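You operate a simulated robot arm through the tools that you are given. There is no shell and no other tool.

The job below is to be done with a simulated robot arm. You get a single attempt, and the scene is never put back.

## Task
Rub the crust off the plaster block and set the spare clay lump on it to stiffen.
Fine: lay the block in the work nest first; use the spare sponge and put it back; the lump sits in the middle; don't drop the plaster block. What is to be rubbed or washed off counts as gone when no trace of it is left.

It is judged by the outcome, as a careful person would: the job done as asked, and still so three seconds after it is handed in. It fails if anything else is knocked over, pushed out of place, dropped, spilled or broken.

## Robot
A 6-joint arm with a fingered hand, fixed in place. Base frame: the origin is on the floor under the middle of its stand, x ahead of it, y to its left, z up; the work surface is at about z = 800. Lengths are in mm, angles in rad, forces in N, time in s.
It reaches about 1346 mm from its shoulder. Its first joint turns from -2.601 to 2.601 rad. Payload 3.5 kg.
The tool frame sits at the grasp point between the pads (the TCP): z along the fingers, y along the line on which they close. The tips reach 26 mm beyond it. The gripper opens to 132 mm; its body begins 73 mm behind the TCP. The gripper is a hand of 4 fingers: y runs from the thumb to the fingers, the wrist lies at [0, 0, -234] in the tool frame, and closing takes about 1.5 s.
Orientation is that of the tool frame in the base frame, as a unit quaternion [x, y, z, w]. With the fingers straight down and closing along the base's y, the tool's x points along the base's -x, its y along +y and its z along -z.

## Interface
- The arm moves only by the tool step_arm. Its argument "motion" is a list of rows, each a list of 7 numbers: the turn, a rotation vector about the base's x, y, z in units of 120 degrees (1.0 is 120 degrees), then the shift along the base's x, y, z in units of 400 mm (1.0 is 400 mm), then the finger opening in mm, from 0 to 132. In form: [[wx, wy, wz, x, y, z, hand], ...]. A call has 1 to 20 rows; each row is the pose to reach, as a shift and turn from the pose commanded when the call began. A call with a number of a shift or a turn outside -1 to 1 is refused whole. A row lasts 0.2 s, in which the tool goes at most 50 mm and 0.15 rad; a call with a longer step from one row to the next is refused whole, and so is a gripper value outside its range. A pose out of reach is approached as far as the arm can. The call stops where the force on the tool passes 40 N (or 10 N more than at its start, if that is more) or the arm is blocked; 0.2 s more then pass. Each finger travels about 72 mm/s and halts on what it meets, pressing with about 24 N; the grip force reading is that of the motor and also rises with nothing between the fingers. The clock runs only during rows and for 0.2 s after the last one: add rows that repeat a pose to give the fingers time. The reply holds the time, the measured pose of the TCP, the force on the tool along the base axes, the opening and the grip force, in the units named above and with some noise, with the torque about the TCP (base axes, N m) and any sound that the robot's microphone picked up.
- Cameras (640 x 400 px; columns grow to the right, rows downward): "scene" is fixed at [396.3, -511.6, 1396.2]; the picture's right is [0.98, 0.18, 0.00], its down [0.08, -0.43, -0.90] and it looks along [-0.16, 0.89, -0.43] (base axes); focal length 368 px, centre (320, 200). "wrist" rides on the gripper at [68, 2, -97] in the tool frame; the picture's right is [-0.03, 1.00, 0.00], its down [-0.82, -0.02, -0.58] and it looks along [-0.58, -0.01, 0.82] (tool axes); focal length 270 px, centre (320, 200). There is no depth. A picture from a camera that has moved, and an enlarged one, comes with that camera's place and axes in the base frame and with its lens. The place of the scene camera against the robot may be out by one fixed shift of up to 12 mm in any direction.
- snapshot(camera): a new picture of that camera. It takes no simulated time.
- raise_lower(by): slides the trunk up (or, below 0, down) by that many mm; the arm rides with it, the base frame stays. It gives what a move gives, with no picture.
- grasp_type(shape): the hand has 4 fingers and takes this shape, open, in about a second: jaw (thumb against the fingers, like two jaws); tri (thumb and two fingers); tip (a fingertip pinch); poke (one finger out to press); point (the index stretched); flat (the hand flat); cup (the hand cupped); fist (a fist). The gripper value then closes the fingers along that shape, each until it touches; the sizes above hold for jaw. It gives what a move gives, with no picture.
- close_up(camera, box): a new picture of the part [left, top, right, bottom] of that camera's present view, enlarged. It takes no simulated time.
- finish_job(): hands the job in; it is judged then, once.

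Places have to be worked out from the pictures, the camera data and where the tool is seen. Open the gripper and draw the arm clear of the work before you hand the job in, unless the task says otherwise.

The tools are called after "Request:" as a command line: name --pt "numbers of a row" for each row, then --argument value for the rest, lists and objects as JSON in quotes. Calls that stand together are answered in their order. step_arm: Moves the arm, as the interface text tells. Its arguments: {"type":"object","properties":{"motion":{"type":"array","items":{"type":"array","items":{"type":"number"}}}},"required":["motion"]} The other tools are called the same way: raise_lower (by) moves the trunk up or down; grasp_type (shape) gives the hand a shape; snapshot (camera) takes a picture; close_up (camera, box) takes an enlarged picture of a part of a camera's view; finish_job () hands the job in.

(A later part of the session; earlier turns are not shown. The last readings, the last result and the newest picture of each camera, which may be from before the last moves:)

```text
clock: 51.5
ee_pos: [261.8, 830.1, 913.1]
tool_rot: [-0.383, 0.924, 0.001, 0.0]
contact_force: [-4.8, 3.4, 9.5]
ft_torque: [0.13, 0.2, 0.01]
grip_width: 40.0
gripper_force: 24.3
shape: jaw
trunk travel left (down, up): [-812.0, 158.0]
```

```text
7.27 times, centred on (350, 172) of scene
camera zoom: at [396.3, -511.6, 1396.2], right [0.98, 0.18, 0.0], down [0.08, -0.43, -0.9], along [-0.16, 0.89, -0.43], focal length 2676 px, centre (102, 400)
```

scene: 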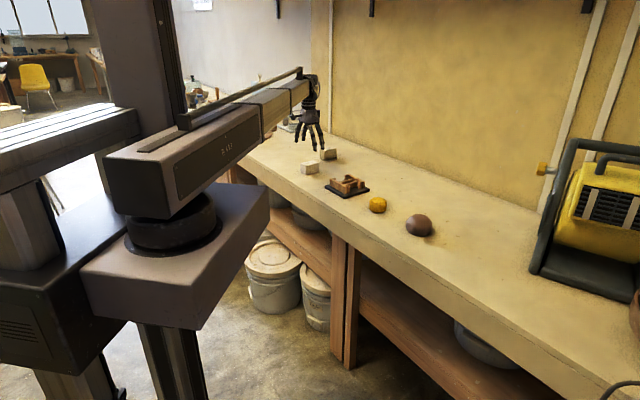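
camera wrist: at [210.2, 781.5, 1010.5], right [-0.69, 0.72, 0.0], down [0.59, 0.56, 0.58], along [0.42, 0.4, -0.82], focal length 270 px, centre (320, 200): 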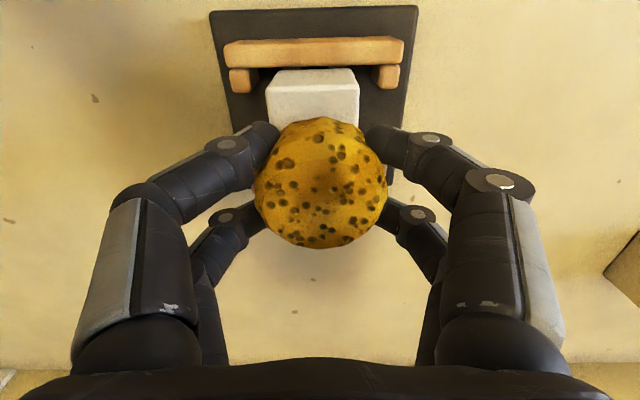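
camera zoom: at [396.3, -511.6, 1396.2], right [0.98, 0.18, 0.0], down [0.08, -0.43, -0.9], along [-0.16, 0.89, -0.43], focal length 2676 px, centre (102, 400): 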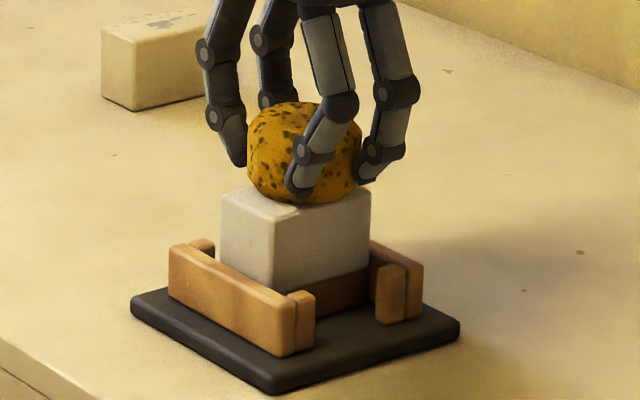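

Force stayed moderate and the block is still seated. I'll lift the sponge and shift 55 mm outward so the wrist camera can see the whole top.

Request:
raise_lower --by 35

Request:
step_arm --pt "0 0 0 0.05 0.05 0 45" --pt "0 0 0 0.1 0.1 0 45" --pt "0 0 0 0.1 0.1 0 45"

Request:
snapshot --camera "wrist"

Request:
close_up --camera "wrist" --box '[240, 0, 400, 130]'

Request:
close_up --camera "scene" --box '[325, 172, 372, 202]'

```text
clock: 52.3
ee_pos: [260.9, 829.0, 948.4]
tool_rot: [-0.383, 0.924, 0.0, 0.0]
contact_force: [-0.2, -0.3, -0.2]
ft_torque: [0.03, -0.04, -0.01]
grip_width: 40.0
gripper_force: 24.2
shape: jaw
trunk travel left (down, up): [-847.0, 123.0]
```

```text
clock: 53.1
ee_pos: [301.8, 868.0, 947.9]
tool_rot: [-0.382, 0.924, 0.0, 0.001]
contact_force: [-0.7, -0.4, 0.0]
ft_torque: [-0.03, -0.04, 0.0]
grip_width: 39.9
gripper_force: 23.7
shape: jaw
trunk travel left (down, up): [-847.0, 123.0]
```

```text
taken
camera wrist: at [251.0, 820.7, 1045.1], right [-0.69, 0.72, 0.0], down [0.59, 0.56, 0.58], along [0.42, 0.4, -0.82], focal length 270 px, centre (320, 200)
```

wrist: 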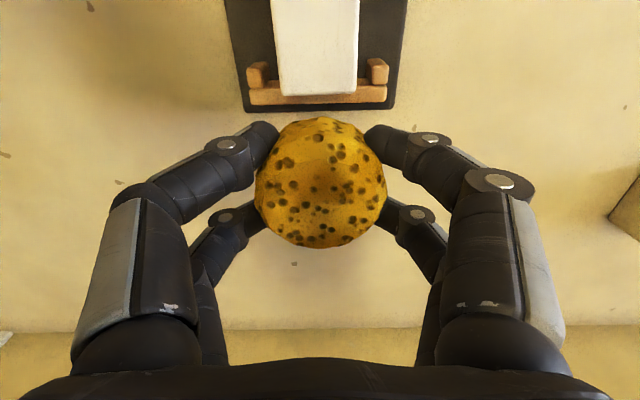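

```text
3.08 times, centred on (320, 65) of wrist
camera zoom: at [251.0, 820.7, 1045.1], right [-0.69, 0.72, 0.0], down [0.59, 0.56, 0.58], along [0.42, 0.4, -0.82], focal length 832 px, centre (320, 615)
```

zoom: 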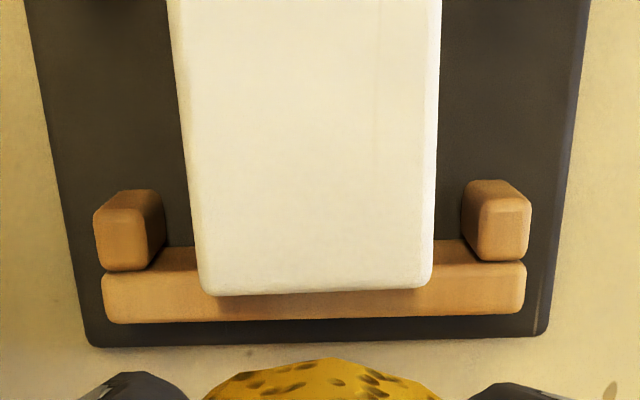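

```text
13.33 times, centred on (348, 187) of scene
camera zoom: at [396.3, -511.6, 1396.2], right [0.98, 0.18, 0.0], down [0.08, -0.43, -0.9], along [-0.16, 0.89, -0.43], focal length 4905 px, centre (-60, 373)
```

zoom: 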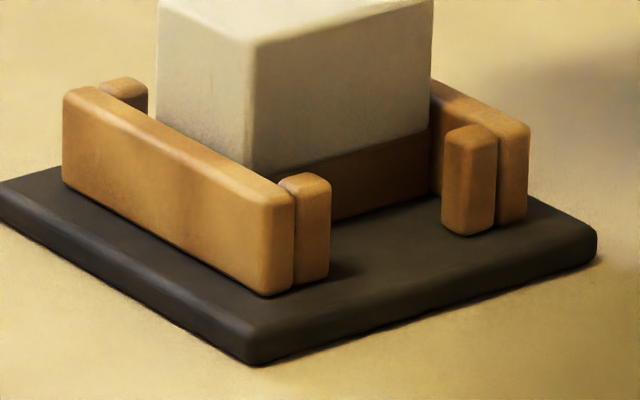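

The nest mat crept about 3 mm during rubbing, so I'll keep any further lateral force light. The visible portion of the top is clean; I'll shift back about 24 mm to see the rest.

Request:
step_arm --pt "0 0 0 -0.021 -0.021 0 45" --pt "0 0 0 -0.042 -0.042 0 45" --pt "0 0 0 -0.042 -0.042 0 45"

Request:
close_up --camera "wrist" --box '[240, 0, 400, 130]'

Request:
close_up --camera "scene" --box '[330, 155, 370, 190]'

```text
clock: 53.9
ee_pos: [285.4, 853.4, 948.7]
tool_rot: [-0.382, 0.924, 0.0, 0.0]
contact_force: [-0.3, 0.4, -0.3]
ft_torque: [-0.02, -0.01, -0.01]
grip_width: 40.1
gripper_force: 23.9
shape: jaw
trunk travel left (down, up): [-847.0, 123.0]
```

```text
3.08 times, centred on (320, 65) of wrist
camera zoom: at [234.4, 804.4, 1045.0], right [-0.69, 0.72, 0.0], down [0.59, 0.56, 0.58], along [0.42, 0.4, -0.82], focal length 832 px, centre (320, 615)
```

zoom: 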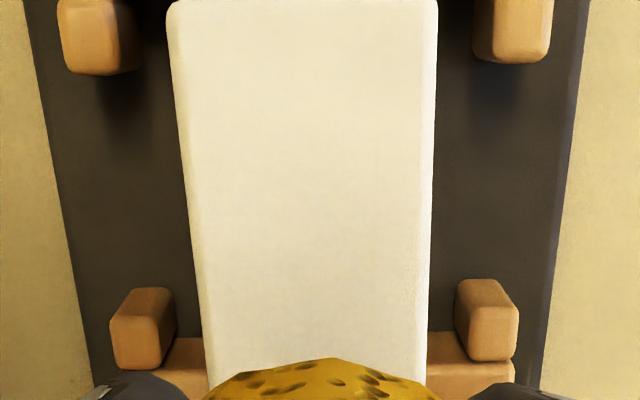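

```text
11.43 times, centred on (350, 172) of scene
camera zoom: at [396.3, -511.6, 1396.2], right [0.98, 0.18, 0.0], down [0.08, -0.43, -0.9], along [-0.16, 0.89, -0.43], focal length 4204 px, centre (-23, 514)
```

zoom: 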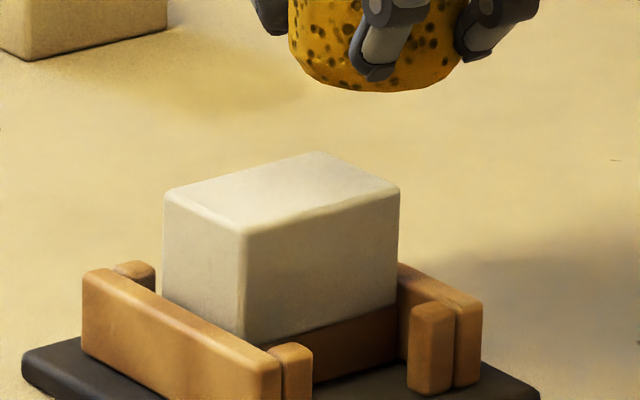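

The top looks clean end to end. I'll zoom closely in two halves for any faint remaining trace.

Request:
close_up --camera "wrist" --box '[275, 0, 355, 60]'

Request:
close_up --camera "wrist" --box '[275, 55, 355, 125]'

Request:
close_up --camera "scene" --box '[342, 166, 368, 182]'

```text
6.67 times, centred on (315, 30) of wrist
camera zoom: at [234.4, 804.4, 1045.0], right [-0.69, 0.72, 0.0], down [0.59, 0.56, 0.58], along [0.42, 0.4, -0.82], focal length 1802 px, centre (353, 1333)
```

zoom: 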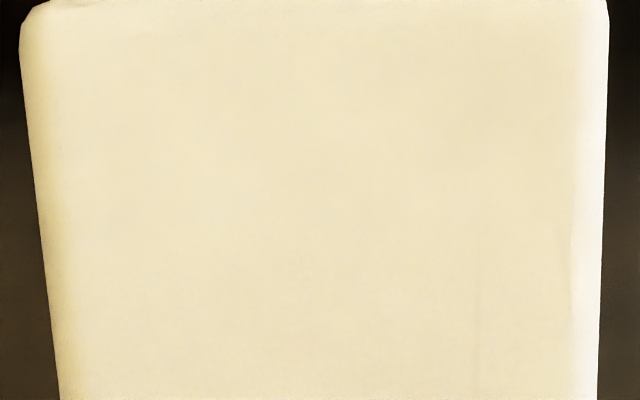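

```text
5.71 times, centred on (315, 90) of wrist
camera zoom: at [234.4, 804.4, 1045.0], right [-0.69, 0.72, 0.0], down [0.59, 0.56, 0.58], along [0.42, 0.4, -0.82], focal length 1544 px, centre (349, 829)
```

zoom: 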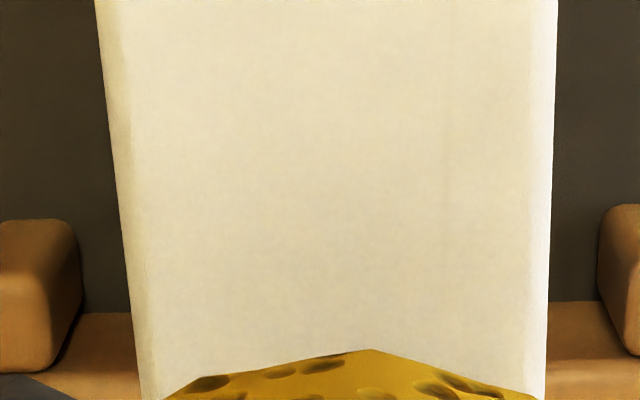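

```text
16.00 times, centred on (355, 174) of scene
camera zoom: at [396.3, -511.6, 1396.2], right [0.98, 0.18, 0.0], down [0.08, -0.43, -0.9], along [-0.16, 0.89, -0.43], focal length 5886 px, centre (-240, 616)
```

zoom: 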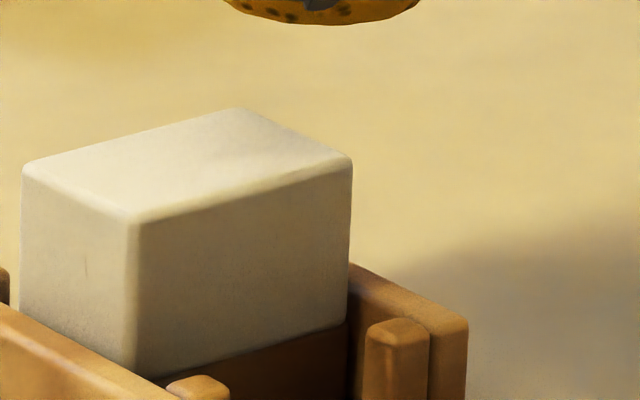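

No trace remains on the top; only a hairline scratch that was there from the start. I'll carry the sponge back to its home spot by (103.3, −180.5).

Request:
step_arm --pt "0 0 0 0.03 -0.0524 0 45" --pt "0 0 0 0.08 -0.1398 0 45" --pt "0 0 0 0.13 -0.2272 0 45" --pt "0 0 0 0.18 -0.3145 0 45" --pt "0 0 0 0.23 -0.4019 0 45" --pt "0 0 0 0.2582 -0.4512 0 45" --pt "0 0 0 0.2582 -0.4512 0 45" --pt "0 0 0 0.2582 -0.4512 0 45"

Request:
raise_lower --by -100

Request:
snapshot --camera "wrist"

Request:
close_up --camera "scene" --box '[350, 150, 420, 230]'

```text
clock: 55.7
ee_pos: [387.6, 671.8, 947.9]
tool_rot: [-0.383, 0.924, 0.0, 0.0]
contact_force: [-0.2, -0.3, -0.9]
ft_torque: [0.0, 0.02, -0.02]
grip_width: 40.2
gripper_force: 24.5
shape: jaw
trunk travel left (down, up): [-847.0, 123.0]
```

```text
clock: 57.1
ee_pos: [388.1, 671.2, 848.2]
tool_rot: [-0.382, 0.924, 0.0, 0.0]
contact_force: [0.4, -0.2, 0.0]
ft_torque: [0.01, -0.02, 0.02]
grip_width: 40.1
gripper_force: 23.3
shape: jaw
trunk travel left (down, up): [-747.0, 223.0]
```

```text
taken
camera wrist: at [337.8, 623.6, 945.1], right [-0.69, 0.72, 0.0], down [0.59, 0.56, 0.58], along [0.42, 0.4, -0.82], focal length 270 px, centre (320, 200)
```

wrist: 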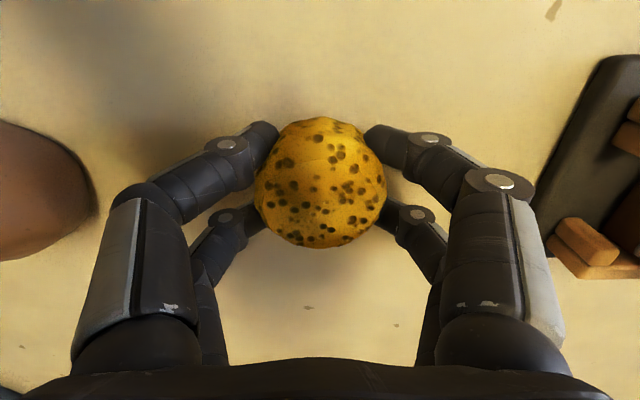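

```text
5.00 times, centred on (385, 190) of scene
camera zoom: at [396.3, -511.6, 1396.2], right [0.98, 0.18, 0.0], down [0.08, -0.43, -0.9], along [-0.16, 0.89, -0.43], focal length 1840 px, centre (-5, 250)
```

zoom: 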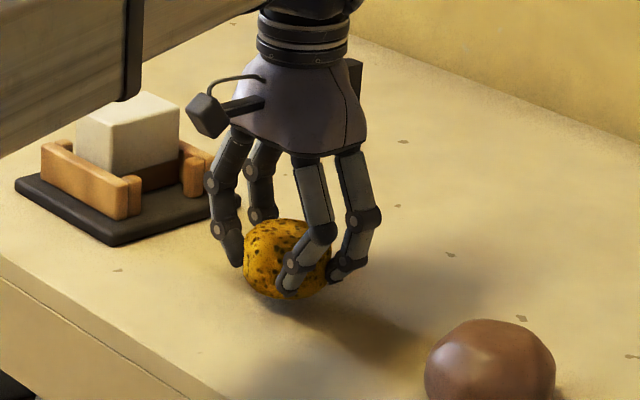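

The sponge is back above its home spot, about 10 mm up. I'll lower in steps until it touches the bench.

Request:
raise_lower --by -9

Request:
raise_lower --by -2

```text
clock: 57.6
ee_pos: [388.5, 671.7, 838.5]
tool_rot: [-0.382, 0.924, -0.001, 0.001]
contact_force: [-0.2, 0.2, 0.1]
ft_torque: [-0.04, -0.02, 0.0]
grip_width: 40.1
gripper_force: 23.8
shape: jaw
trunk travel left (down, up): [-738.0, 232.0]
```

```text
clock: 58.2
ee_pos: [387.6, 672.1, 838.0]
tool_rot: [-0.383, 0.924, 0.001, 0.0]
contact_force: [0.5, -0.2, 0.4]
ft_torque: [0.02, 0.0, -0.01]
grip_width: 40.3
gripper_force: 24.5
shape: jaw
trunk travel left (down, up): [-736.0, 234.0]
```

Request:
raise_lower --by -1

Request:
raise_lower --by -1

```text
clock: 58.7
ee_pos: [388.4, 671.7, 836.6]
tool_rot: [-0.382, 0.924, 0.0, 0.0]
contact_force: [-0.5, 0.6, -0.9]
ft_torque: [0.02, -0.03, -0.02]
grip_width: 40.2
gripper_force: 23.6
shape: jaw
trunk travel left (down, up): [-735.0, 235.0]
```

```text
clock: 59.2
ee_pos: [387.9, 672.6, 835.1]
tool_rot: [-0.383, 0.924, 0.0, 0.0]
contact_force: [0.1, -0.6, -0.7]
ft_torque: [-0.01, 0.03, 0.02]
grip_width: 40.0
gripper_force: 23.4
shape: jaw
trunk travel left (down, up): [-734.0, 236.0]
```

Still no contact at TCP z≈835, so the sponge rode up a bit in the grip while rubbing. I'll check the gap in the scene view and keep stepping down.

Request:
close_up --camera "scene" --box '[365, 185, 405, 220]'

Request:
raise_lower --by -1

Request:
raise_lower --by -1

```text
11.43 times, centred on (385, 202) of scene
camera zoom: at [396.3, -511.6, 1396.2], right [0.98, 0.18, 0.0], down [0.08, -0.43, -0.9], along [-0.16, 0.89, -0.43], focal length 4204 px, centre (-423, 171)
```

zoom: 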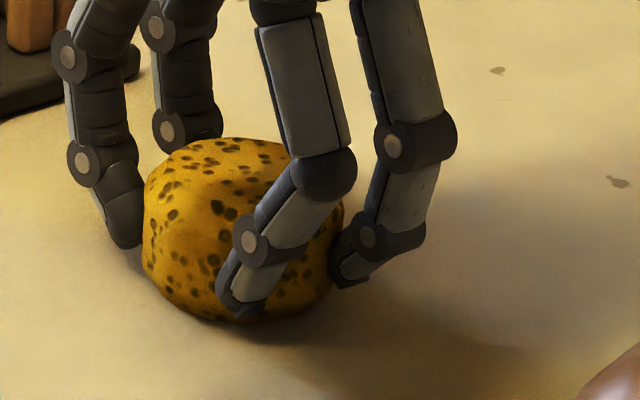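

```text
clock: 59.7
ee_pos: [387.9, 671.1, 834.8]
tool_rot: [-0.382, 0.924, 0.0, 0.0]
contact_force: [1.3, 1.1, 8.3]
ft_torque: [-0.01, -0.01, 0.05]
grip_width: 40.1
gripper_force: 23.9
shape: jaw
trunk travel left (down, up): [-733.0, 237.0]
```

```text
clock: 60.2
ee_pos: [388.6, 671.8, 833.6]
tool_rot: [-0.382, 0.924, 0.0, 0.0]
contact_force: [2.4, 4.0, 19.9]
ft_torque: [-0.02, -0.07, 0.01]
grip_width: 39.7
gripper_force: 24.2
shape: jaw
trunk travel left (down, up): [-732.0, 238.0]
```

The sponge is on the bench now; I'll ease back 1 mm and open the fingers slowly.

Request:
raise_lower --by 1

Request:
step_arm --pt "0 0 0 0 0 0 46" --pt "0 0 0 0 0 0 54" --pt "0 0 0 0 0 0 64" --pt "0 0 0 0 0 0 78" --pt "0 0 0 0 0 0 92" --pt "0 0 0 0 0 0 96" --pt "0 0 0 0 0 0 96"

Request:
raise_lower --by 60

Request:
snapshot --camera "wrist"

Request:
close_up --camera "scene" --box '[280, 130, 460, 245]'

```text
clock: 60.7
ee_pos: [387.9, 669.7, 835.0]
tool_rot: [-0.383, 0.924, 0.0, 0.0]
contact_force: [2.4, 3.1, 11.5]
ft_torque: [0.05, -0.05, 0.01]
grip_width: 39.8
gripper_force: 24.0
shape: jaw
trunk travel left (down, up): [-733.0, 237.0]
```

```text
clock: 62.3
ee_pos: [388.2, 671.9, 834.2]
tool_rot: [-0.383, 0.924, -0.001, 0.0]
contact_force: [-0.1, -0.1, -0.1]
ft_torque: [-0.01, 0.03, 0.0]
grip_width: 95.6
gripper_force: 0.0
shape: jaw
trunk travel left (down, up): [-733.0, 237.0]
```

```text
clock: 63.3
ee_pos: [388.7, 672.0, 894.3]
tool_rot: [-0.382, 0.924, 0.0, 0.0]
contact_force: [-0.1, 0.1, 0.8]
ft_torque: [-0.01, 0.0, 0.02]
grip_width: 95.6
gripper_force: 0.1
shape: jaw
trunk travel left (down, up): [-793.0, 177.0]
```

```text
taken
camera wrist: at [337.8, 623.8, 991.0], right [-0.69, 0.72, 0.0], down [0.59, 0.56, 0.58], along [0.42, 0.4, -0.82], focal length 270 px, centre (320, 200)
```

wrist: 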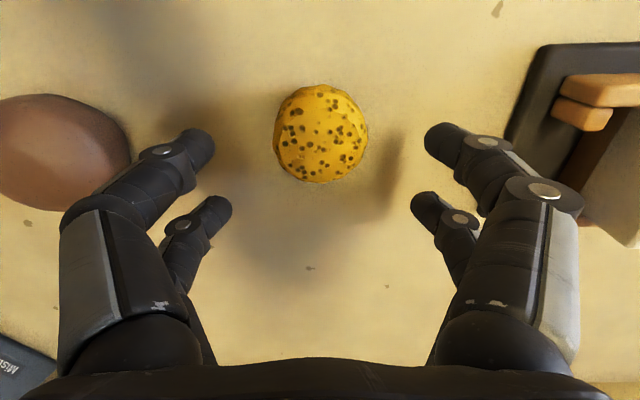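

```text
3.48 times, centred on (370, 188) of scene
camera zoom: at [396.3, -511.6, 1396.2], right [0.98, 0.18, 0.0], down [0.08, -0.43, -0.9], along [-0.16, 0.89, -0.43], focal length 1280 px, centre (146, 244)
```

zoom: 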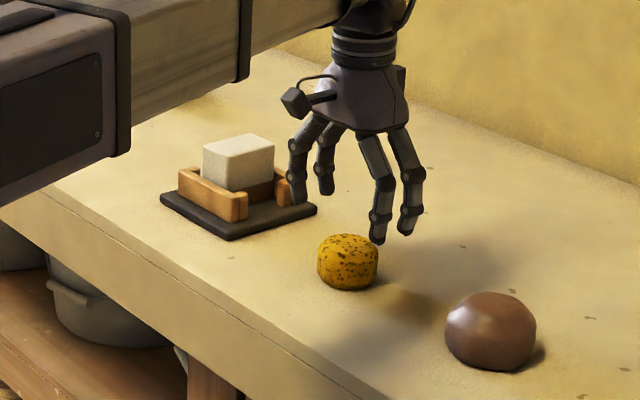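

The sponge stands exactly where it was at first. Next the clay lump, about 84 mm across near (518, 550): I'll raise, open fully and move above it for a look.

Request:
raise_lower --by 70

Request:
step_arm --pt "0 0 0 0.05 -0.047 0 132" --pt "0 0 0 0.12 -0.112 0 132" --pt "0 0 0 0.19 -0.177 0 132" --pt "0 0 0 0.26 -0.242 0 132" --pt "0 0 0 0.31 -0.29 0 132" --pt "0 0 0 0.325 -0.303 0 132" --pt "0 0 0 0.325 -0.303 0 132"

Request:
snapshot --camera "wrist"

Request:
close_up --camera "scene" --box '[370, 140, 470, 250]'

```text
clock: 64.4
ee_pos: [388.6, 670.8, 964.0]
tool_rot: [-0.383, 0.924, 0.0, 0.0]
contact_force: [0.0, -0.2, -0.1]
ft_torque: [0.03, 0.04, 0.0]
grip_width: 95.8
gripper_force: 0.1
shape: jaw
trunk travel left (down, up): [-863.0, 107.0]
```

```text
clock: 66.0
ee_pos: [519.4, 550.9, 964.7]
tool_rot: [-0.382, 0.924, 0.0, 0.0]
contact_force: [-0.7, -0.5, 0.3]
ft_torque: [0.01, 0.01, 0.01]
grip_width: 131.8
gripper_force: 0.2
shape: jaw
trunk travel left (down, up): [-863.0, 107.0]
```

```text
taken
camera wrist: at [468.3, 502.8, 1061.0], right [-0.69, 0.72, 0.0], down [0.59, 0.56, 0.58], along [0.42, 0.4, -0.82], focal length 270 px, centre (320, 200)
```

wrist: 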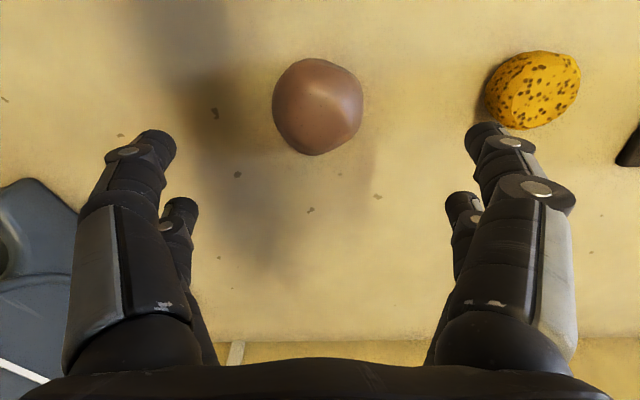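

```text
3.64 times, centred on (420, 195) of scene
camera zoom: at [396.3, -511.6, 1396.2], right [0.98, 0.18, 0.0], down [0.08, -0.43, -0.9], along [-0.16, 0.89, -0.43], focal length 1338 px, centre (-44, 218)
```

zoom: 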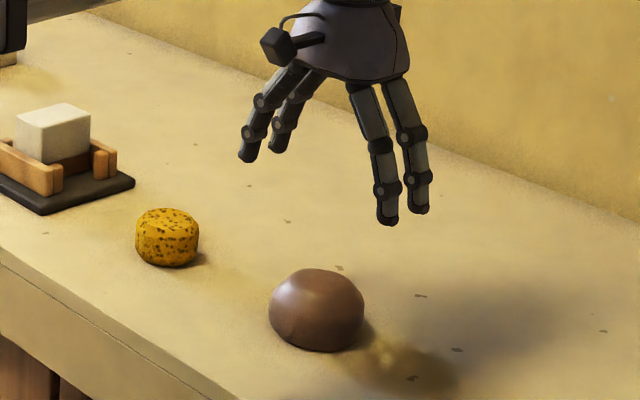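

The lump is nearly centred under the hand. I'll zoom to judge its shape and best grip line.

Request:
close_up --camera "wrist" --box '[255, 40, 385, 170]'

Request:
close_up --camera "scene" --box '[400, 205, 440, 242]'

```text
3.08 times, centred on (320, 105) of wrist
camera zoom: at [468.3, 502.8, 1061.0], right [-0.69, 0.72, 0.0], down [0.59, 0.56, 0.58], along [0.42, 0.4, -0.82], focal length 832 px, centre (320, 492)
```

zoom: 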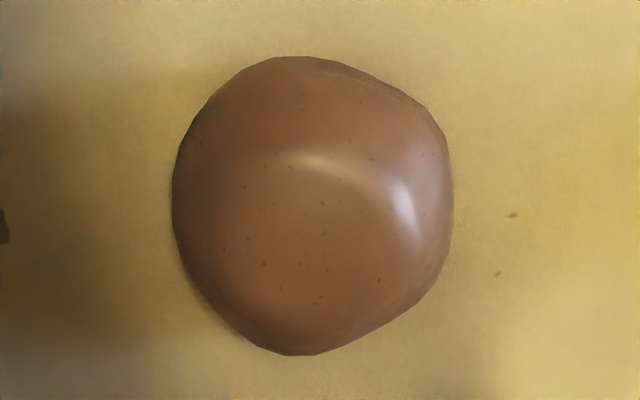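

```text
10.81 times, centred on (420, 224) of scene
camera zoom: at [396.3, -511.6, 1396.2], right [0.98, 0.18, 0.0], down [0.08, -0.43, -0.9], along [-0.16, 0.89, -0.43], focal length 3977 px, centre (-761, -54)
```

zoom: 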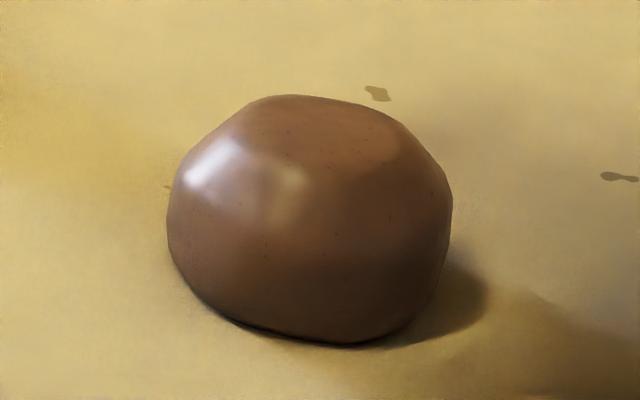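

The lump is a barrel shape roughly 76–83 mm wide and 52 mm tall, with a flat base. I'll centre on it and lower in two stages, fingers fully open.

Request:
step_arm --pt "0 0 0 -0.00225 -0.006 0 132" --pt "0 0 0 -0.00225 -0.006 0 132"

Request:
raise_lower --by -80

Request:
snapshot --camera "wrist"

Request:
close_up --camera "scene" --box '[380, 160, 460, 245]'

```text
clock: 66.6
ee_pos: [518.6, 548.2, 965.0]
tool_rot: [-0.383, 0.924, 0.0, 0.0]
contact_force: [0.1, 0.3, -0.6]
ft_torque: [0.03, -0.02, 0.05]
grip_width: 132.0
gripper_force: 0.1
shape: jaw
trunk travel left (down, up): [-863.0, 107.0]
```

```text
clock: 67.8
ee_pos: [517.8, 548.5, 884.3]
tool_rot: [-0.383, 0.924, -0.001, 0.0]
contact_force: [0.6, -0.2, 0.4]
ft_torque: [0.04, -0.05, 0.04]
grip_width: 131.9
gripper_force: 0.0
shape: jaw
trunk travel left (down, up): [-783.0, 187.0]
```

```text
taken
camera wrist: at [467.4, 500.0, 981.1], right [-0.69, 0.72, 0.0], down [0.59, 0.56, 0.58], along [0.42, 0.4, -0.82], focal length 270 px, centre (320, 200)
```

wrist: 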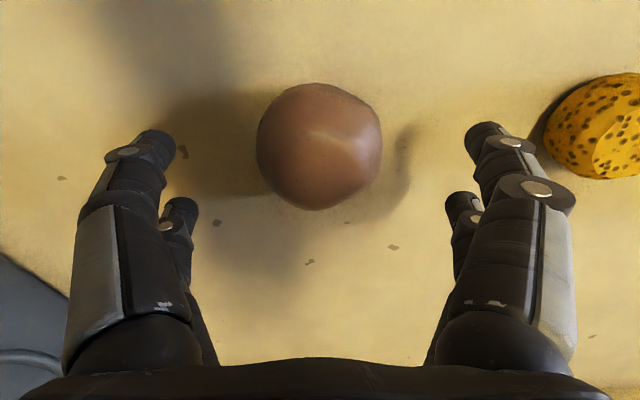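

```text
4.71 times, centred on (420, 202) of scene
camera zoom: at [396.3, -511.6, 1396.2], right [0.98, 0.18, 0.0], down [0.08, -0.43, -0.9], along [-0.16, 0.89, -0.43], focal length 1731 px, centre (-151, 188)
```

zoom: 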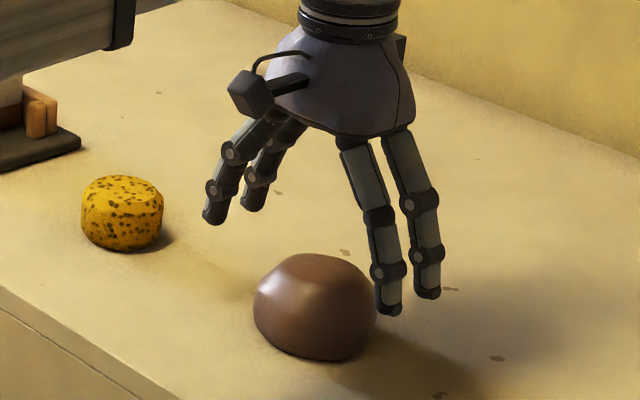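

The lump is well centred between the fingers. I'll lower the remaining 52 mm and check before closing.

Request:
raise_lower --by -40

Request:
raise_lower --by -12

Request:
snapshot --camera "wrist"

Request:
close_up --camera "scene" --box '[380, 160, 460, 245]'

```text
clock: 68.6
ee_pos: [518.3, 547.2, 844.8]
tool_rot: [-0.383, 0.924, -0.001, 0.0]
contact_force: [0.6, -0.1, 0.1]
ft_torque: [-0.01, 0.02, 0.01]
grip_width: 131.7
gripper_force: 0.0
shape: jaw
trunk travel left (down, up): [-743.0, 227.0]
```

```text
clock: 69.2
ee_pos: [517.9, 548.1, 831.1]
tool_rot: [-0.382, 0.924, -0.001, -0.001]
contact_force: [-0.2, 0.6, 0.1]
ft_torque: [0.01, 0.0, -0.02]
grip_width: 132.1
gripper_force: 0.1
shape: jaw
trunk travel left (down, up): [-731.0, 239.0]
```

```text
taken
camera wrist: at [467.4, 500.0, 929.0], right [-0.69, 0.72, 0.0], down [0.59, 0.56, 0.58], along [0.42, 0.4, -0.82], focal length 270 px, centre (320, 200)
```

wrist: 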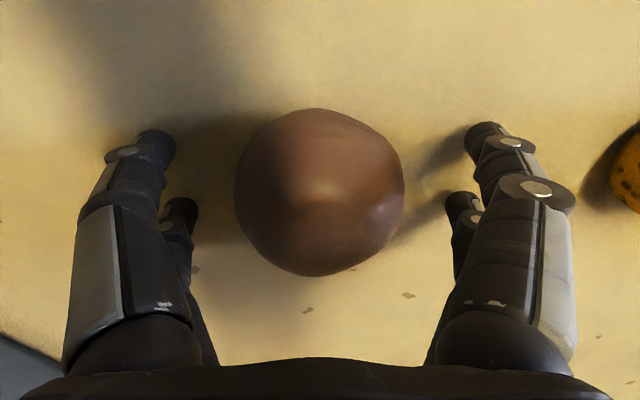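

```text
4.71 times, centred on (420, 202) of scene
camera zoom: at [396.3, -511.6, 1396.2], right [0.98, 0.18, 0.0], down [0.08, -0.43, -0.9], along [-0.16, 0.89, -0.43], focal length 1731 px, centre (-151, 188)
```

zoom: 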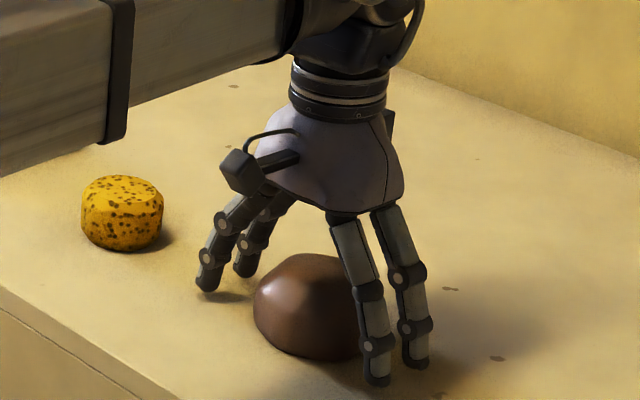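

The fingers straddle the lump with clear margins and tips just above the bench. I'll close on it.

Request:
step_arm --pt "0 0 0 0 0 0 118" --pt "0 0 0 0 0 0 104" --pt "0 0 0 0 0 0 90" --pt "0 0 0 0 0 0 78" --pt "0 0 0 0 0 0 66" --pt "0 0 0 0 0 0 54" --pt "0 0 0 0 0 0 50" --pt "0 0 0 0 0 0 50" --pt "0 0 0 0 0 0 50"

Request:
snapshot --camera "wrist"

Request:
close_up --camera "scene" --box '[380, 160, 460, 245]'

```text
clock: 71.2
ee_pos: [518.9, 548.2, 831.1]
tool_rot: [-0.383, 0.924, 0.001, 0.0]
contact_force: [-0.6, -0.9, 0.3]
ft_torque: [-0.04, -0.01, 0.04]
grip_width: 58.2
gripper_force: 24.0
shape: jaw
trunk travel left (down, up): [-731.0, 239.0]
```

```text
taken
camera wrist: at [467.5, 500.2, 928.9], right [-0.69, 0.72, 0.0], down [0.59, 0.56, 0.58], along [0.42, 0.4, -0.82], focal length 270 px, centre (320, 200)
```

wrist: 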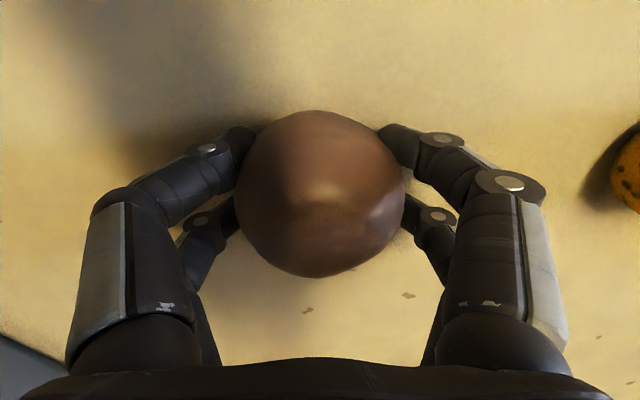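

```text
4.71 times, centred on (420, 202) of scene
camera zoom: at [396.3, -511.6, 1396.2], right [0.98, 0.18, 0.0], down [0.08, -0.43, -0.9], along [-0.16, 0.89, -0.43], focal length 1731 px, centre (-151, 188)
```

zoom: 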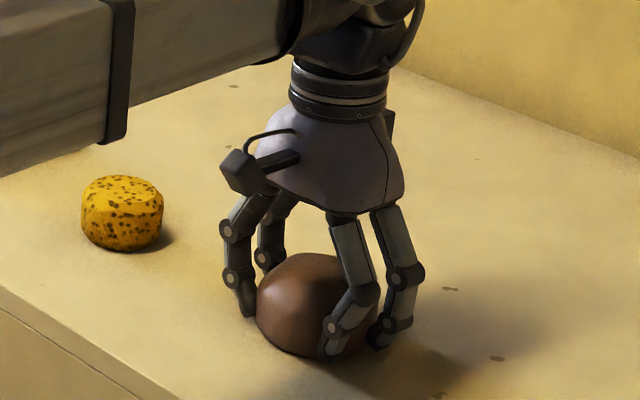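

The grip reads 24 N at 58 mm on the lump. I'll lift a little and see that it comes up level.

Request:
raise_lower --by 15

Request:
snapshot --camera "wrist"

Request:
close_up --camera "scene" --box '[390, 180, 450, 245]'

```text
clock: 71.8
ee_pos: [518.0, 548.6, 846.4]
tool_rot: [-0.383, 0.924, 0.0, 0.0]
contact_force: [-0.1, -0.5, -3.5]
ft_torque: [0.01, 0.04, -0.03]
grip_width: 58.0
gripper_force: 24.2
shape: jaw
trunk travel left (down, up): [-746.0, 224.0]
```

```text
taken
camera wrist: at [467.6, 500.3, 943.8], right [-0.69, 0.72, 0.0], down [0.59, 0.56, 0.58], along [0.42, 0.4, -0.82], focal length 270 px, centre (320, 200)
```

wrist: 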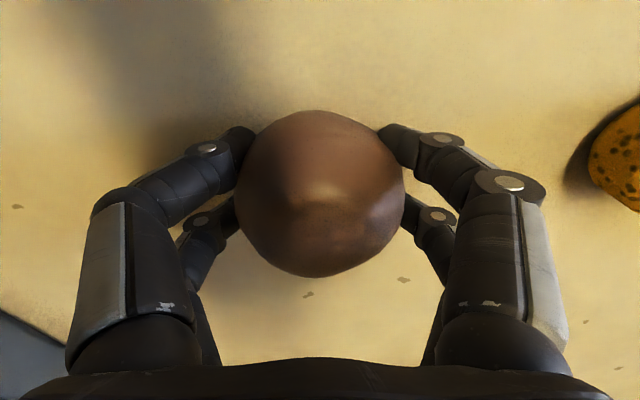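

```text
6.15 times, centred on (420, 212) of scene
camera zoom: at [396.3, -511.6, 1396.2], right [0.98, 0.18, 0.0], down [0.08, -0.43, -0.9], along [-0.16, 0.89, -0.43], focal length 2264 px, centre (-295, 123)
```

zoom: 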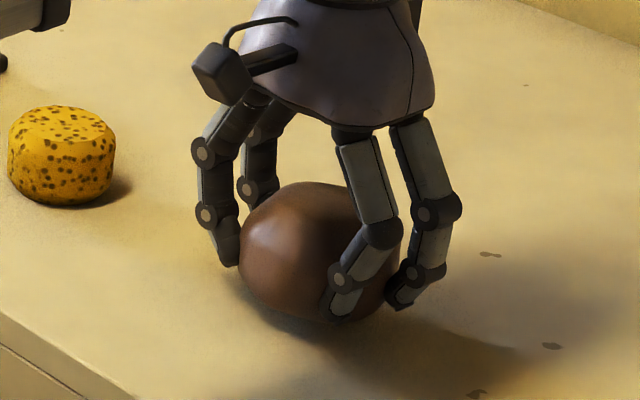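

The lump lifts level, weighing about 3.5 N, and is centred on the tool. From the earlier views the block now sits about 5.6 mm toward the near wall, so I'll raise 90 mm and carry the lump by (−259, +277) to over the block's centre.

Request:
raise_lower --by 92

Request:
step_arm --pt "0 0 0 -0.03 0.0321 0 50" --pt "0 0 0 -0.08 0.0855 0 50" --pt "0 0 0 -0.14 0.1497 0 50" --pt "0 0 0 -0.21 0.2245 0 50" --pt "0 0 0 -0.28 0.2994 0 50" --pt "0 0 0 -0.35 0.3742 0 50" --pt "0 0 0 -0.42 0.4491 0 50" --pt "0 0 0 -0.49 0.5239 0 50" --pt "0 0 0 -0.55 0.5881 0 50" --pt "0 0 0 -0.6 0.6415 0 50" --pt "0 0 0 -0.635 0.6789 0 50" --pt "0 0 0 -0.6475 0.6923 0 50" --pt "0 0 0 -0.6475 0.6923 0 50" --pt "0 0 0 -0.6475 0.6923 0 50"

Request:
snapshot --camera "wrist"

Request:
close_up --camera "scene" --box '[310, 110, 400, 210]'

```text
clock: 73.1
ee_pos: [516.9, 547.5, 937.8]
tool_rot: [-0.383, 0.924, 0.0, 0.0]
contact_force: [0.6, 0.4, -4.1]
ft_torque: [0.02, 0.04, 0.01]
grip_width: 58.0
gripper_force: 24.2
shape: jaw
trunk travel left (down, up): [-838.0, 132.0]
```

```text
clock: 76.1
ee_pos: [259.6, 825.8, 938.4]
tool_rot: [-0.383, 0.924, 0.001, 0.0]
contact_force: [0.4, 0.0, -3.7]
ft_torque: [-0.04, 0.01, -0.01]
grip_width: 57.9
gripper_force: 23.6
shape: jaw
trunk travel left (down, up): [-838.0, 132.0]
```

```text
taken
camera wrist: at [208.9, 777.7, 1035.8], right [-0.69, 0.72, 0.0], down [0.59, 0.56, 0.58], along [0.42, 0.4, -0.82], focal length 270 px, centre (320, 200)
```

wrist: 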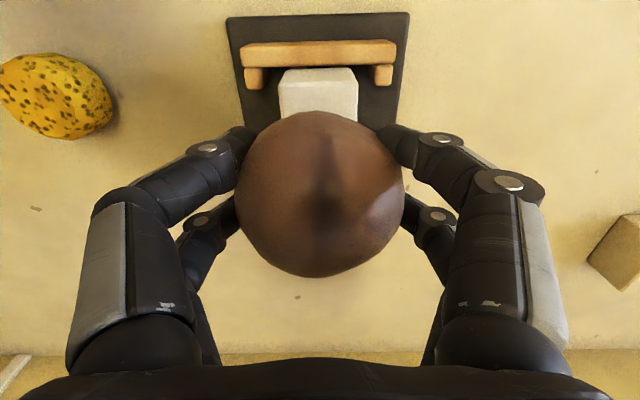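

```text
4.00 times, centred on (355, 160) of scene
camera zoom: at [396.3, -511.6, 1396.2], right [0.98, 0.18, 0.0], down [0.08, -0.43, -0.9], along [-0.16, 0.89, -0.43], focal length 1472 px, centre (180, 360)
```

zoom: 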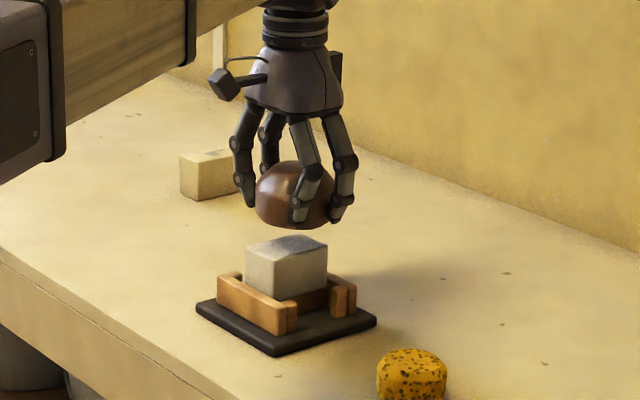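

The lump is over the block. I'll zoom on the visible block end to confirm the centring before lowering.

Request:
close_up --camera "wrist" --box '[250, 55, 390, 135]'

Request:
close_up --camera "scene" --box '[335, 145, 378, 190]'

```text
4.57 times, centred on (320, 95) of wrist
camera zoom: at [208.9, 777.7, 1035.8], right [-0.69, 0.72, 0.0], down [0.59, 0.56, 0.58], along [0.42, 0.4, -0.82], focal length 1236 px, centre (320, 680)
```

zoom: 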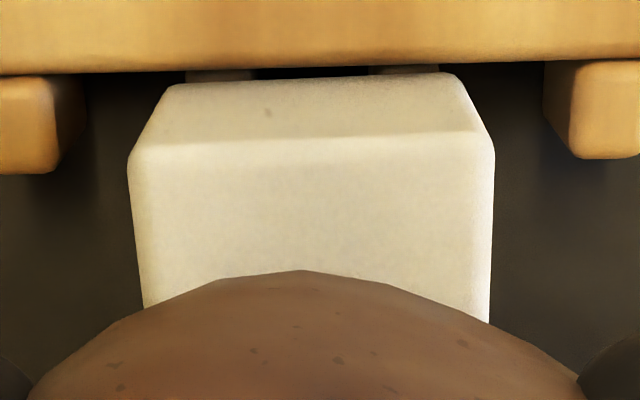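

```text
8.89 times, centred on (356, 168) of scene
camera zoom: at [396.3, -511.6, 1396.2], right [0.98, 0.18, 0.0], down [0.08, -0.43, -0.9], along [-0.16, 0.89, -0.43], focal length 3270 px, centre (-4, 489)
```

zoom: 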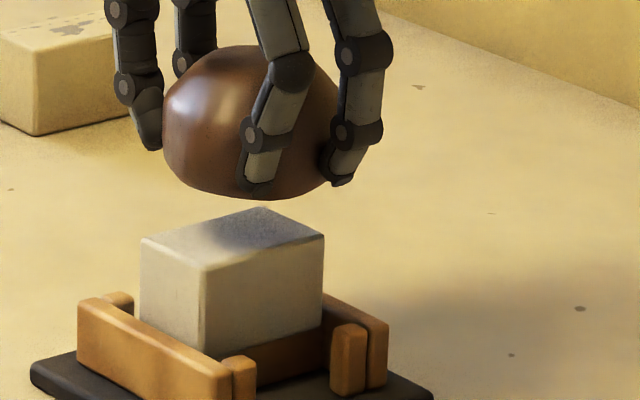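

The block end and sides are symmetric about the tool, so the lump is centred within about 1 mm. I'll lower 27 mm and then step to contact.

Request:
raise_lower --by -26

Request:
raise_lower --by -2

Request:
raise_lower --by -1

Request:
close_up --camera "scene" --box '[335, 145, 378, 190]'

```text
clock: 76.8
ee_pos: [259.7, 824.2, 913.5]
tool_rot: [-0.382, 0.924, 0.0, 0.0]
contact_force: [-0.1, -0.7, -3.7]
ft_torque: [-0.03, 0.01, 0.01]
grip_width: 57.8
gripper_force: 24.4
shape: jaw
trunk travel left (down, up): [-812.0, 158.0]
```

```text
clock: 77.3
ee_pos: [259.2, 826.3, 910.9]
tool_rot: [-0.383, 0.924, 0.001, 0.0]
contact_force: [0.0, -0.8, -0.5]
ft_torque: [0.02, -0.04, -0.01]
grip_width: 57.7
gripper_force: 24.0
shape: jaw
trunk travel left (down, up): [-810.0, 160.0]
```

```text
clock: 77.8
ee_pos: [259.1, 826.0, 910.8]
tool_rot: [-0.383, 0.924, 0.0, 0.001]
contact_force: [0.1, 0.4, 3.1]
ft_torque: [0.02, 0.0, 0.01]
grip_width: 57.8
gripper_force: 23.8
shape: jaw
trunk travel left (down, up): [-809.0, 161.0]
```

```text
8.89 times, centred on (356, 168) of scene
camera zoom: at [396.3, -511.6, 1396.2], right [0.98, 0.18, 0.0], down [0.08, -0.43, -0.9], along [-0.16, 0.89, -0.43], focal length 3270 px, centre (-4, 489)
```

zoom: 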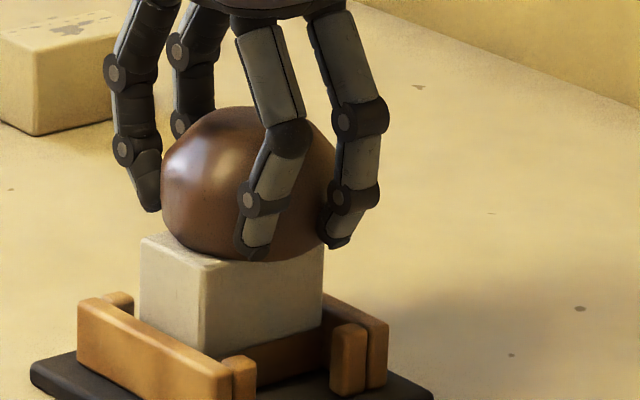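

The lump has touched down (about 7 N of contact). In the scene view it looks somewhat right of the block's middle, so I'll zoom in to check before letting go.

Request:
close_up --camera "scene" --box '[342, 152, 374, 188]'

Request:
snapshot --camera "wrist"

Request:
close_up --camera "wrist" --box '[220, 50, 420, 290]'

```text
11.11 times, centred on (358, 170) of scene
camera zoom: at [396.3, -511.6, 1396.2], right [0.98, 0.18, 0.0], down [0.08, -0.43, -0.9], along [-0.16, 0.89, -0.43], focal length 4088 px, centre (-102, 533)
```

zoom: 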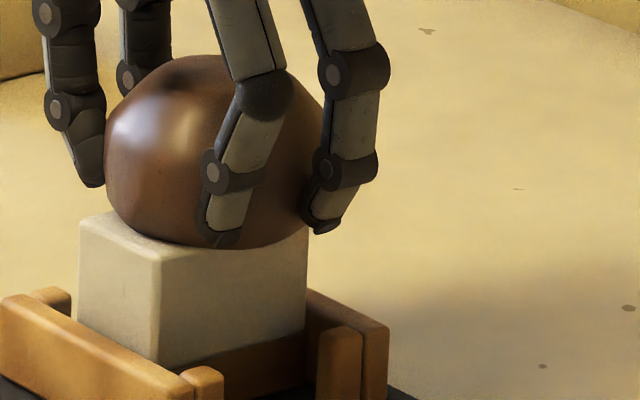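

```text
taken
camera wrist: at [208.9, 777.3, 1007.3], right [-0.69, 0.72, 0.0], down [0.59, 0.56, 0.58], along [0.42, 0.4, -0.82], focal length 270 px, centre (320, 200)
```

wrist: 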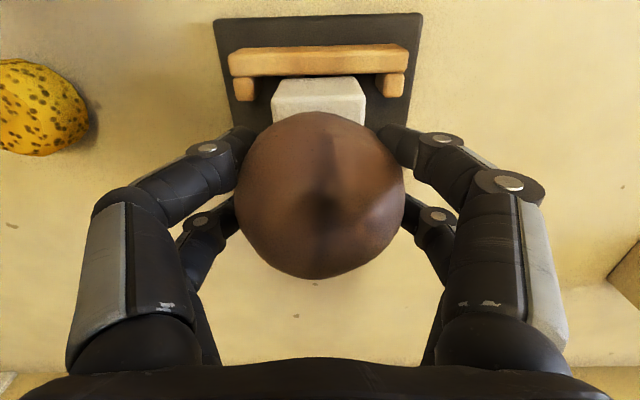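

```text
1.67 times, centred on (320, 170) of wrist
camera zoom: at [208.9, 777.3, 1007.3], right [-0.69, 0.72, 0.0], down [0.59, 0.56, 0.58], along [0.42, 0.4, -0.82], focal length 450 px, centre (320, 250)
```

zoom: 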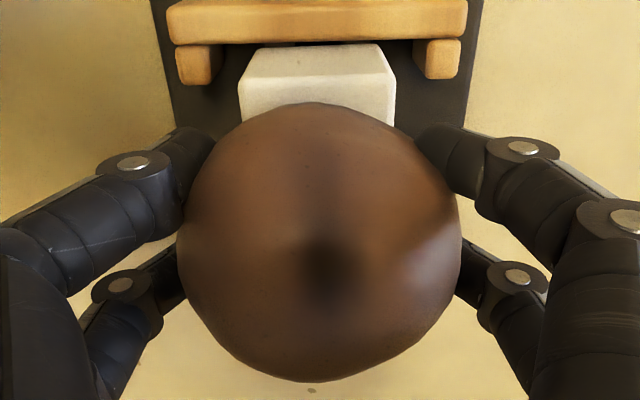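

The scene view suggests the lump sits several millimetres too far toward the far end of the block. While still holding it, I'll lift 4 mm, shift 6 mm back along the block's long axis and set it down again.

Request:
raise_lower --by 5

Request:
step_arm --pt "0 0 0 -0.0106 -0.0106 0 50" --pt "0 0 0 -0.0106 -0.0106 0 50" --pt "0 0 0 -0.0106 -0.0106 0 50"

Request:
close_up --camera "scene" --box '[342, 152, 374, 188]'

Request:
close_up --camera "wrist" --box '[250, 55, 390, 135]'

```text
clock: 78.4
ee_pos: [259.5, 825.8, 914.9]
tool_rot: [-0.382, 0.924, 0.0, -0.001]
contact_force: [-0.2, -0.3, -4.2]
ft_torque: [-0.02, 0.04, 0.0]
grip_width: 57.9
gripper_force: 24.5
shape: jaw
trunk travel left (down, up): [-814.0, 156.0]
```

```text
clock: 79.2
ee_pos: [255.3, 822.4, 914.1]
tool_rot: [-0.383, 0.924, -0.001, 0.0]
contact_force: [0.1, 0.1, -3.5]
ft_torque: [-0.01, 0.01, -0.02]
grip_width: 57.6
gripper_force: 24.0
shape: jaw
trunk travel left (down, up): [-814.0, 156.0]
```

```text
11.11 times, centred on (358, 170) of scene
camera zoom: at [396.3, -511.6, 1396.2], right [0.98, 0.18, 0.0], down [0.08, -0.43, -0.9], along [-0.16, 0.89, -0.43], focal length 4088 px, centre (-102, 533)
```

zoom: 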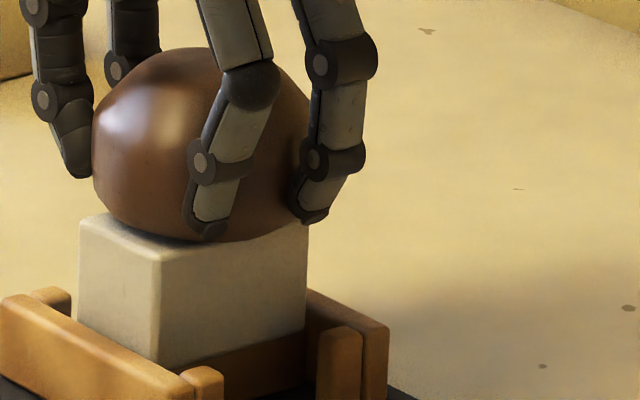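

```text
4.57 times, centred on (320, 95) of wrist
camera zoom: at [204.8, 773.8, 1011.8], right [-0.69, 0.72, 0.0], down [0.59, 0.56, 0.58], along [0.42, 0.4, -0.82], focal length 1236 px, centre (320, 680)
```

zoom: 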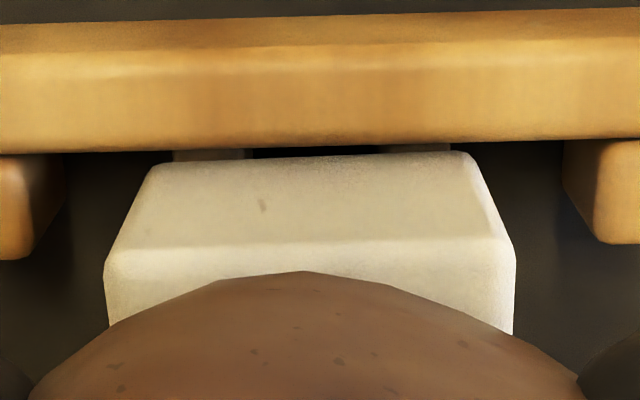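

The lump now looks close to centred over the block in the scene view. I'll lower it back to contact.

Request:
raise_lower --by -4

Request:
raise_lower --by -1

Request:
close_up --camera "scene" --box '[342, 152, 374, 188]'

```text
clock: 79.7
ee_pos: [255.9, 821.8, 911.3]
tool_rot: [-0.383, 0.924, 0.0, 0.0]
contact_force: [0.3, -1.0, -1.8]
ft_torque: [0.02, -0.04, 0.0]
grip_width: 57.6
gripper_force: 24.5
shape: jaw
trunk travel left (down, up): [-810.0, 160.0]
```

```text
clock: 80.2
ee_pos: [256.4, 821.6, 911.3]
tool_rot: [-0.383, 0.924, 0.0, 0.0]
contact_force: [0.6, 1.1, 2.6]
ft_torque: [0.03, 0.01, -0.01]
grip_width: 57.8
gripper_force: 24.0
shape: jaw
trunk travel left (down, up): [-809.0, 161.0]
```

```text
11.11 times, centred on (358, 170) of scene
camera zoom: at [396.3, -511.6, 1396.2], right [0.98, 0.18, 0.0], down [0.08, -0.43, -0.9], along [-0.16, 0.89, -0.43], focal length 4088 px, centre (-102, 533)
```

zoom: 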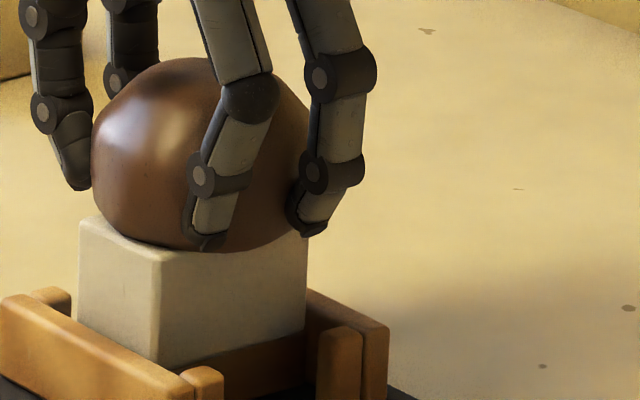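

Contact is light, about 6 N net. I'll open the fingers slowly so the lump is not dragged.

Request:
step_arm --pt "0 0 0 0 0 0 60" --pt "0 0 0 0 0 0 63" --pt "0 0 0 0 0 0 66" --pt "0 0 0 0 0 0 70" --pt "0 0 0 0 0 0 76" --pt "0 0 0 0 0 0 84" --pt "0 0 0 0 0 0 94" --pt "0 0 0 0 0 0 106" --pt "0 0 0 0 0 0 120" --pt "0 0 0 0 0 0 132" --pt "0 0 0 0 0 0 132"

Request:
snapshot --camera "wrist"

Request:
close_up --camera "scene" --box '[335, 145, 378, 190]'

```text
clock: 82.6
ee_pos: [255.6, 822.1, 909.7]
tool_rot: [-0.383, 0.924, 0.0, 0.0]
contact_force: [1.3, -0.2, -0.1]
ft_torque: [0.05, 0.02, 0.0]
grip_width: 132.0
gripper_force: 0.0
shape: jaw
trunk travel left (down, up): [-809.0, 161.0]
```

```text
taken
camera wrist: at [204.8, 773.5, 1007.0], right [-0.69, 0.72, 0.0], down [0.59, 0.56, 0.58], along [0.42, 0.4, -0.82], focal length 270 px, centre (320, 200)
```

wrist: 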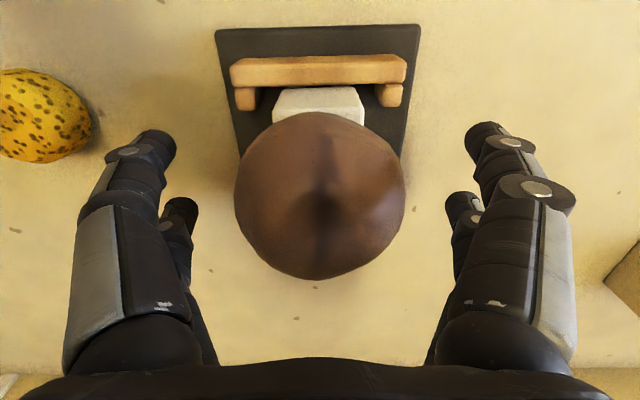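

```text
8.89 times, centred on (356, 168) of scene
camera zoom: at [396.3, -511.6, 1396.2], right [0.98, 0.18, 0.0], down [0.08, -0.43, -0.9], along [-0.16, 0.89, -0.43], focal length 3270 px, centre (-4, 489)
```

zoom: 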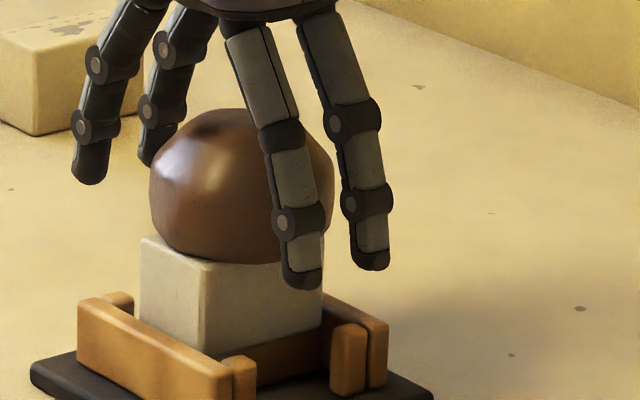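

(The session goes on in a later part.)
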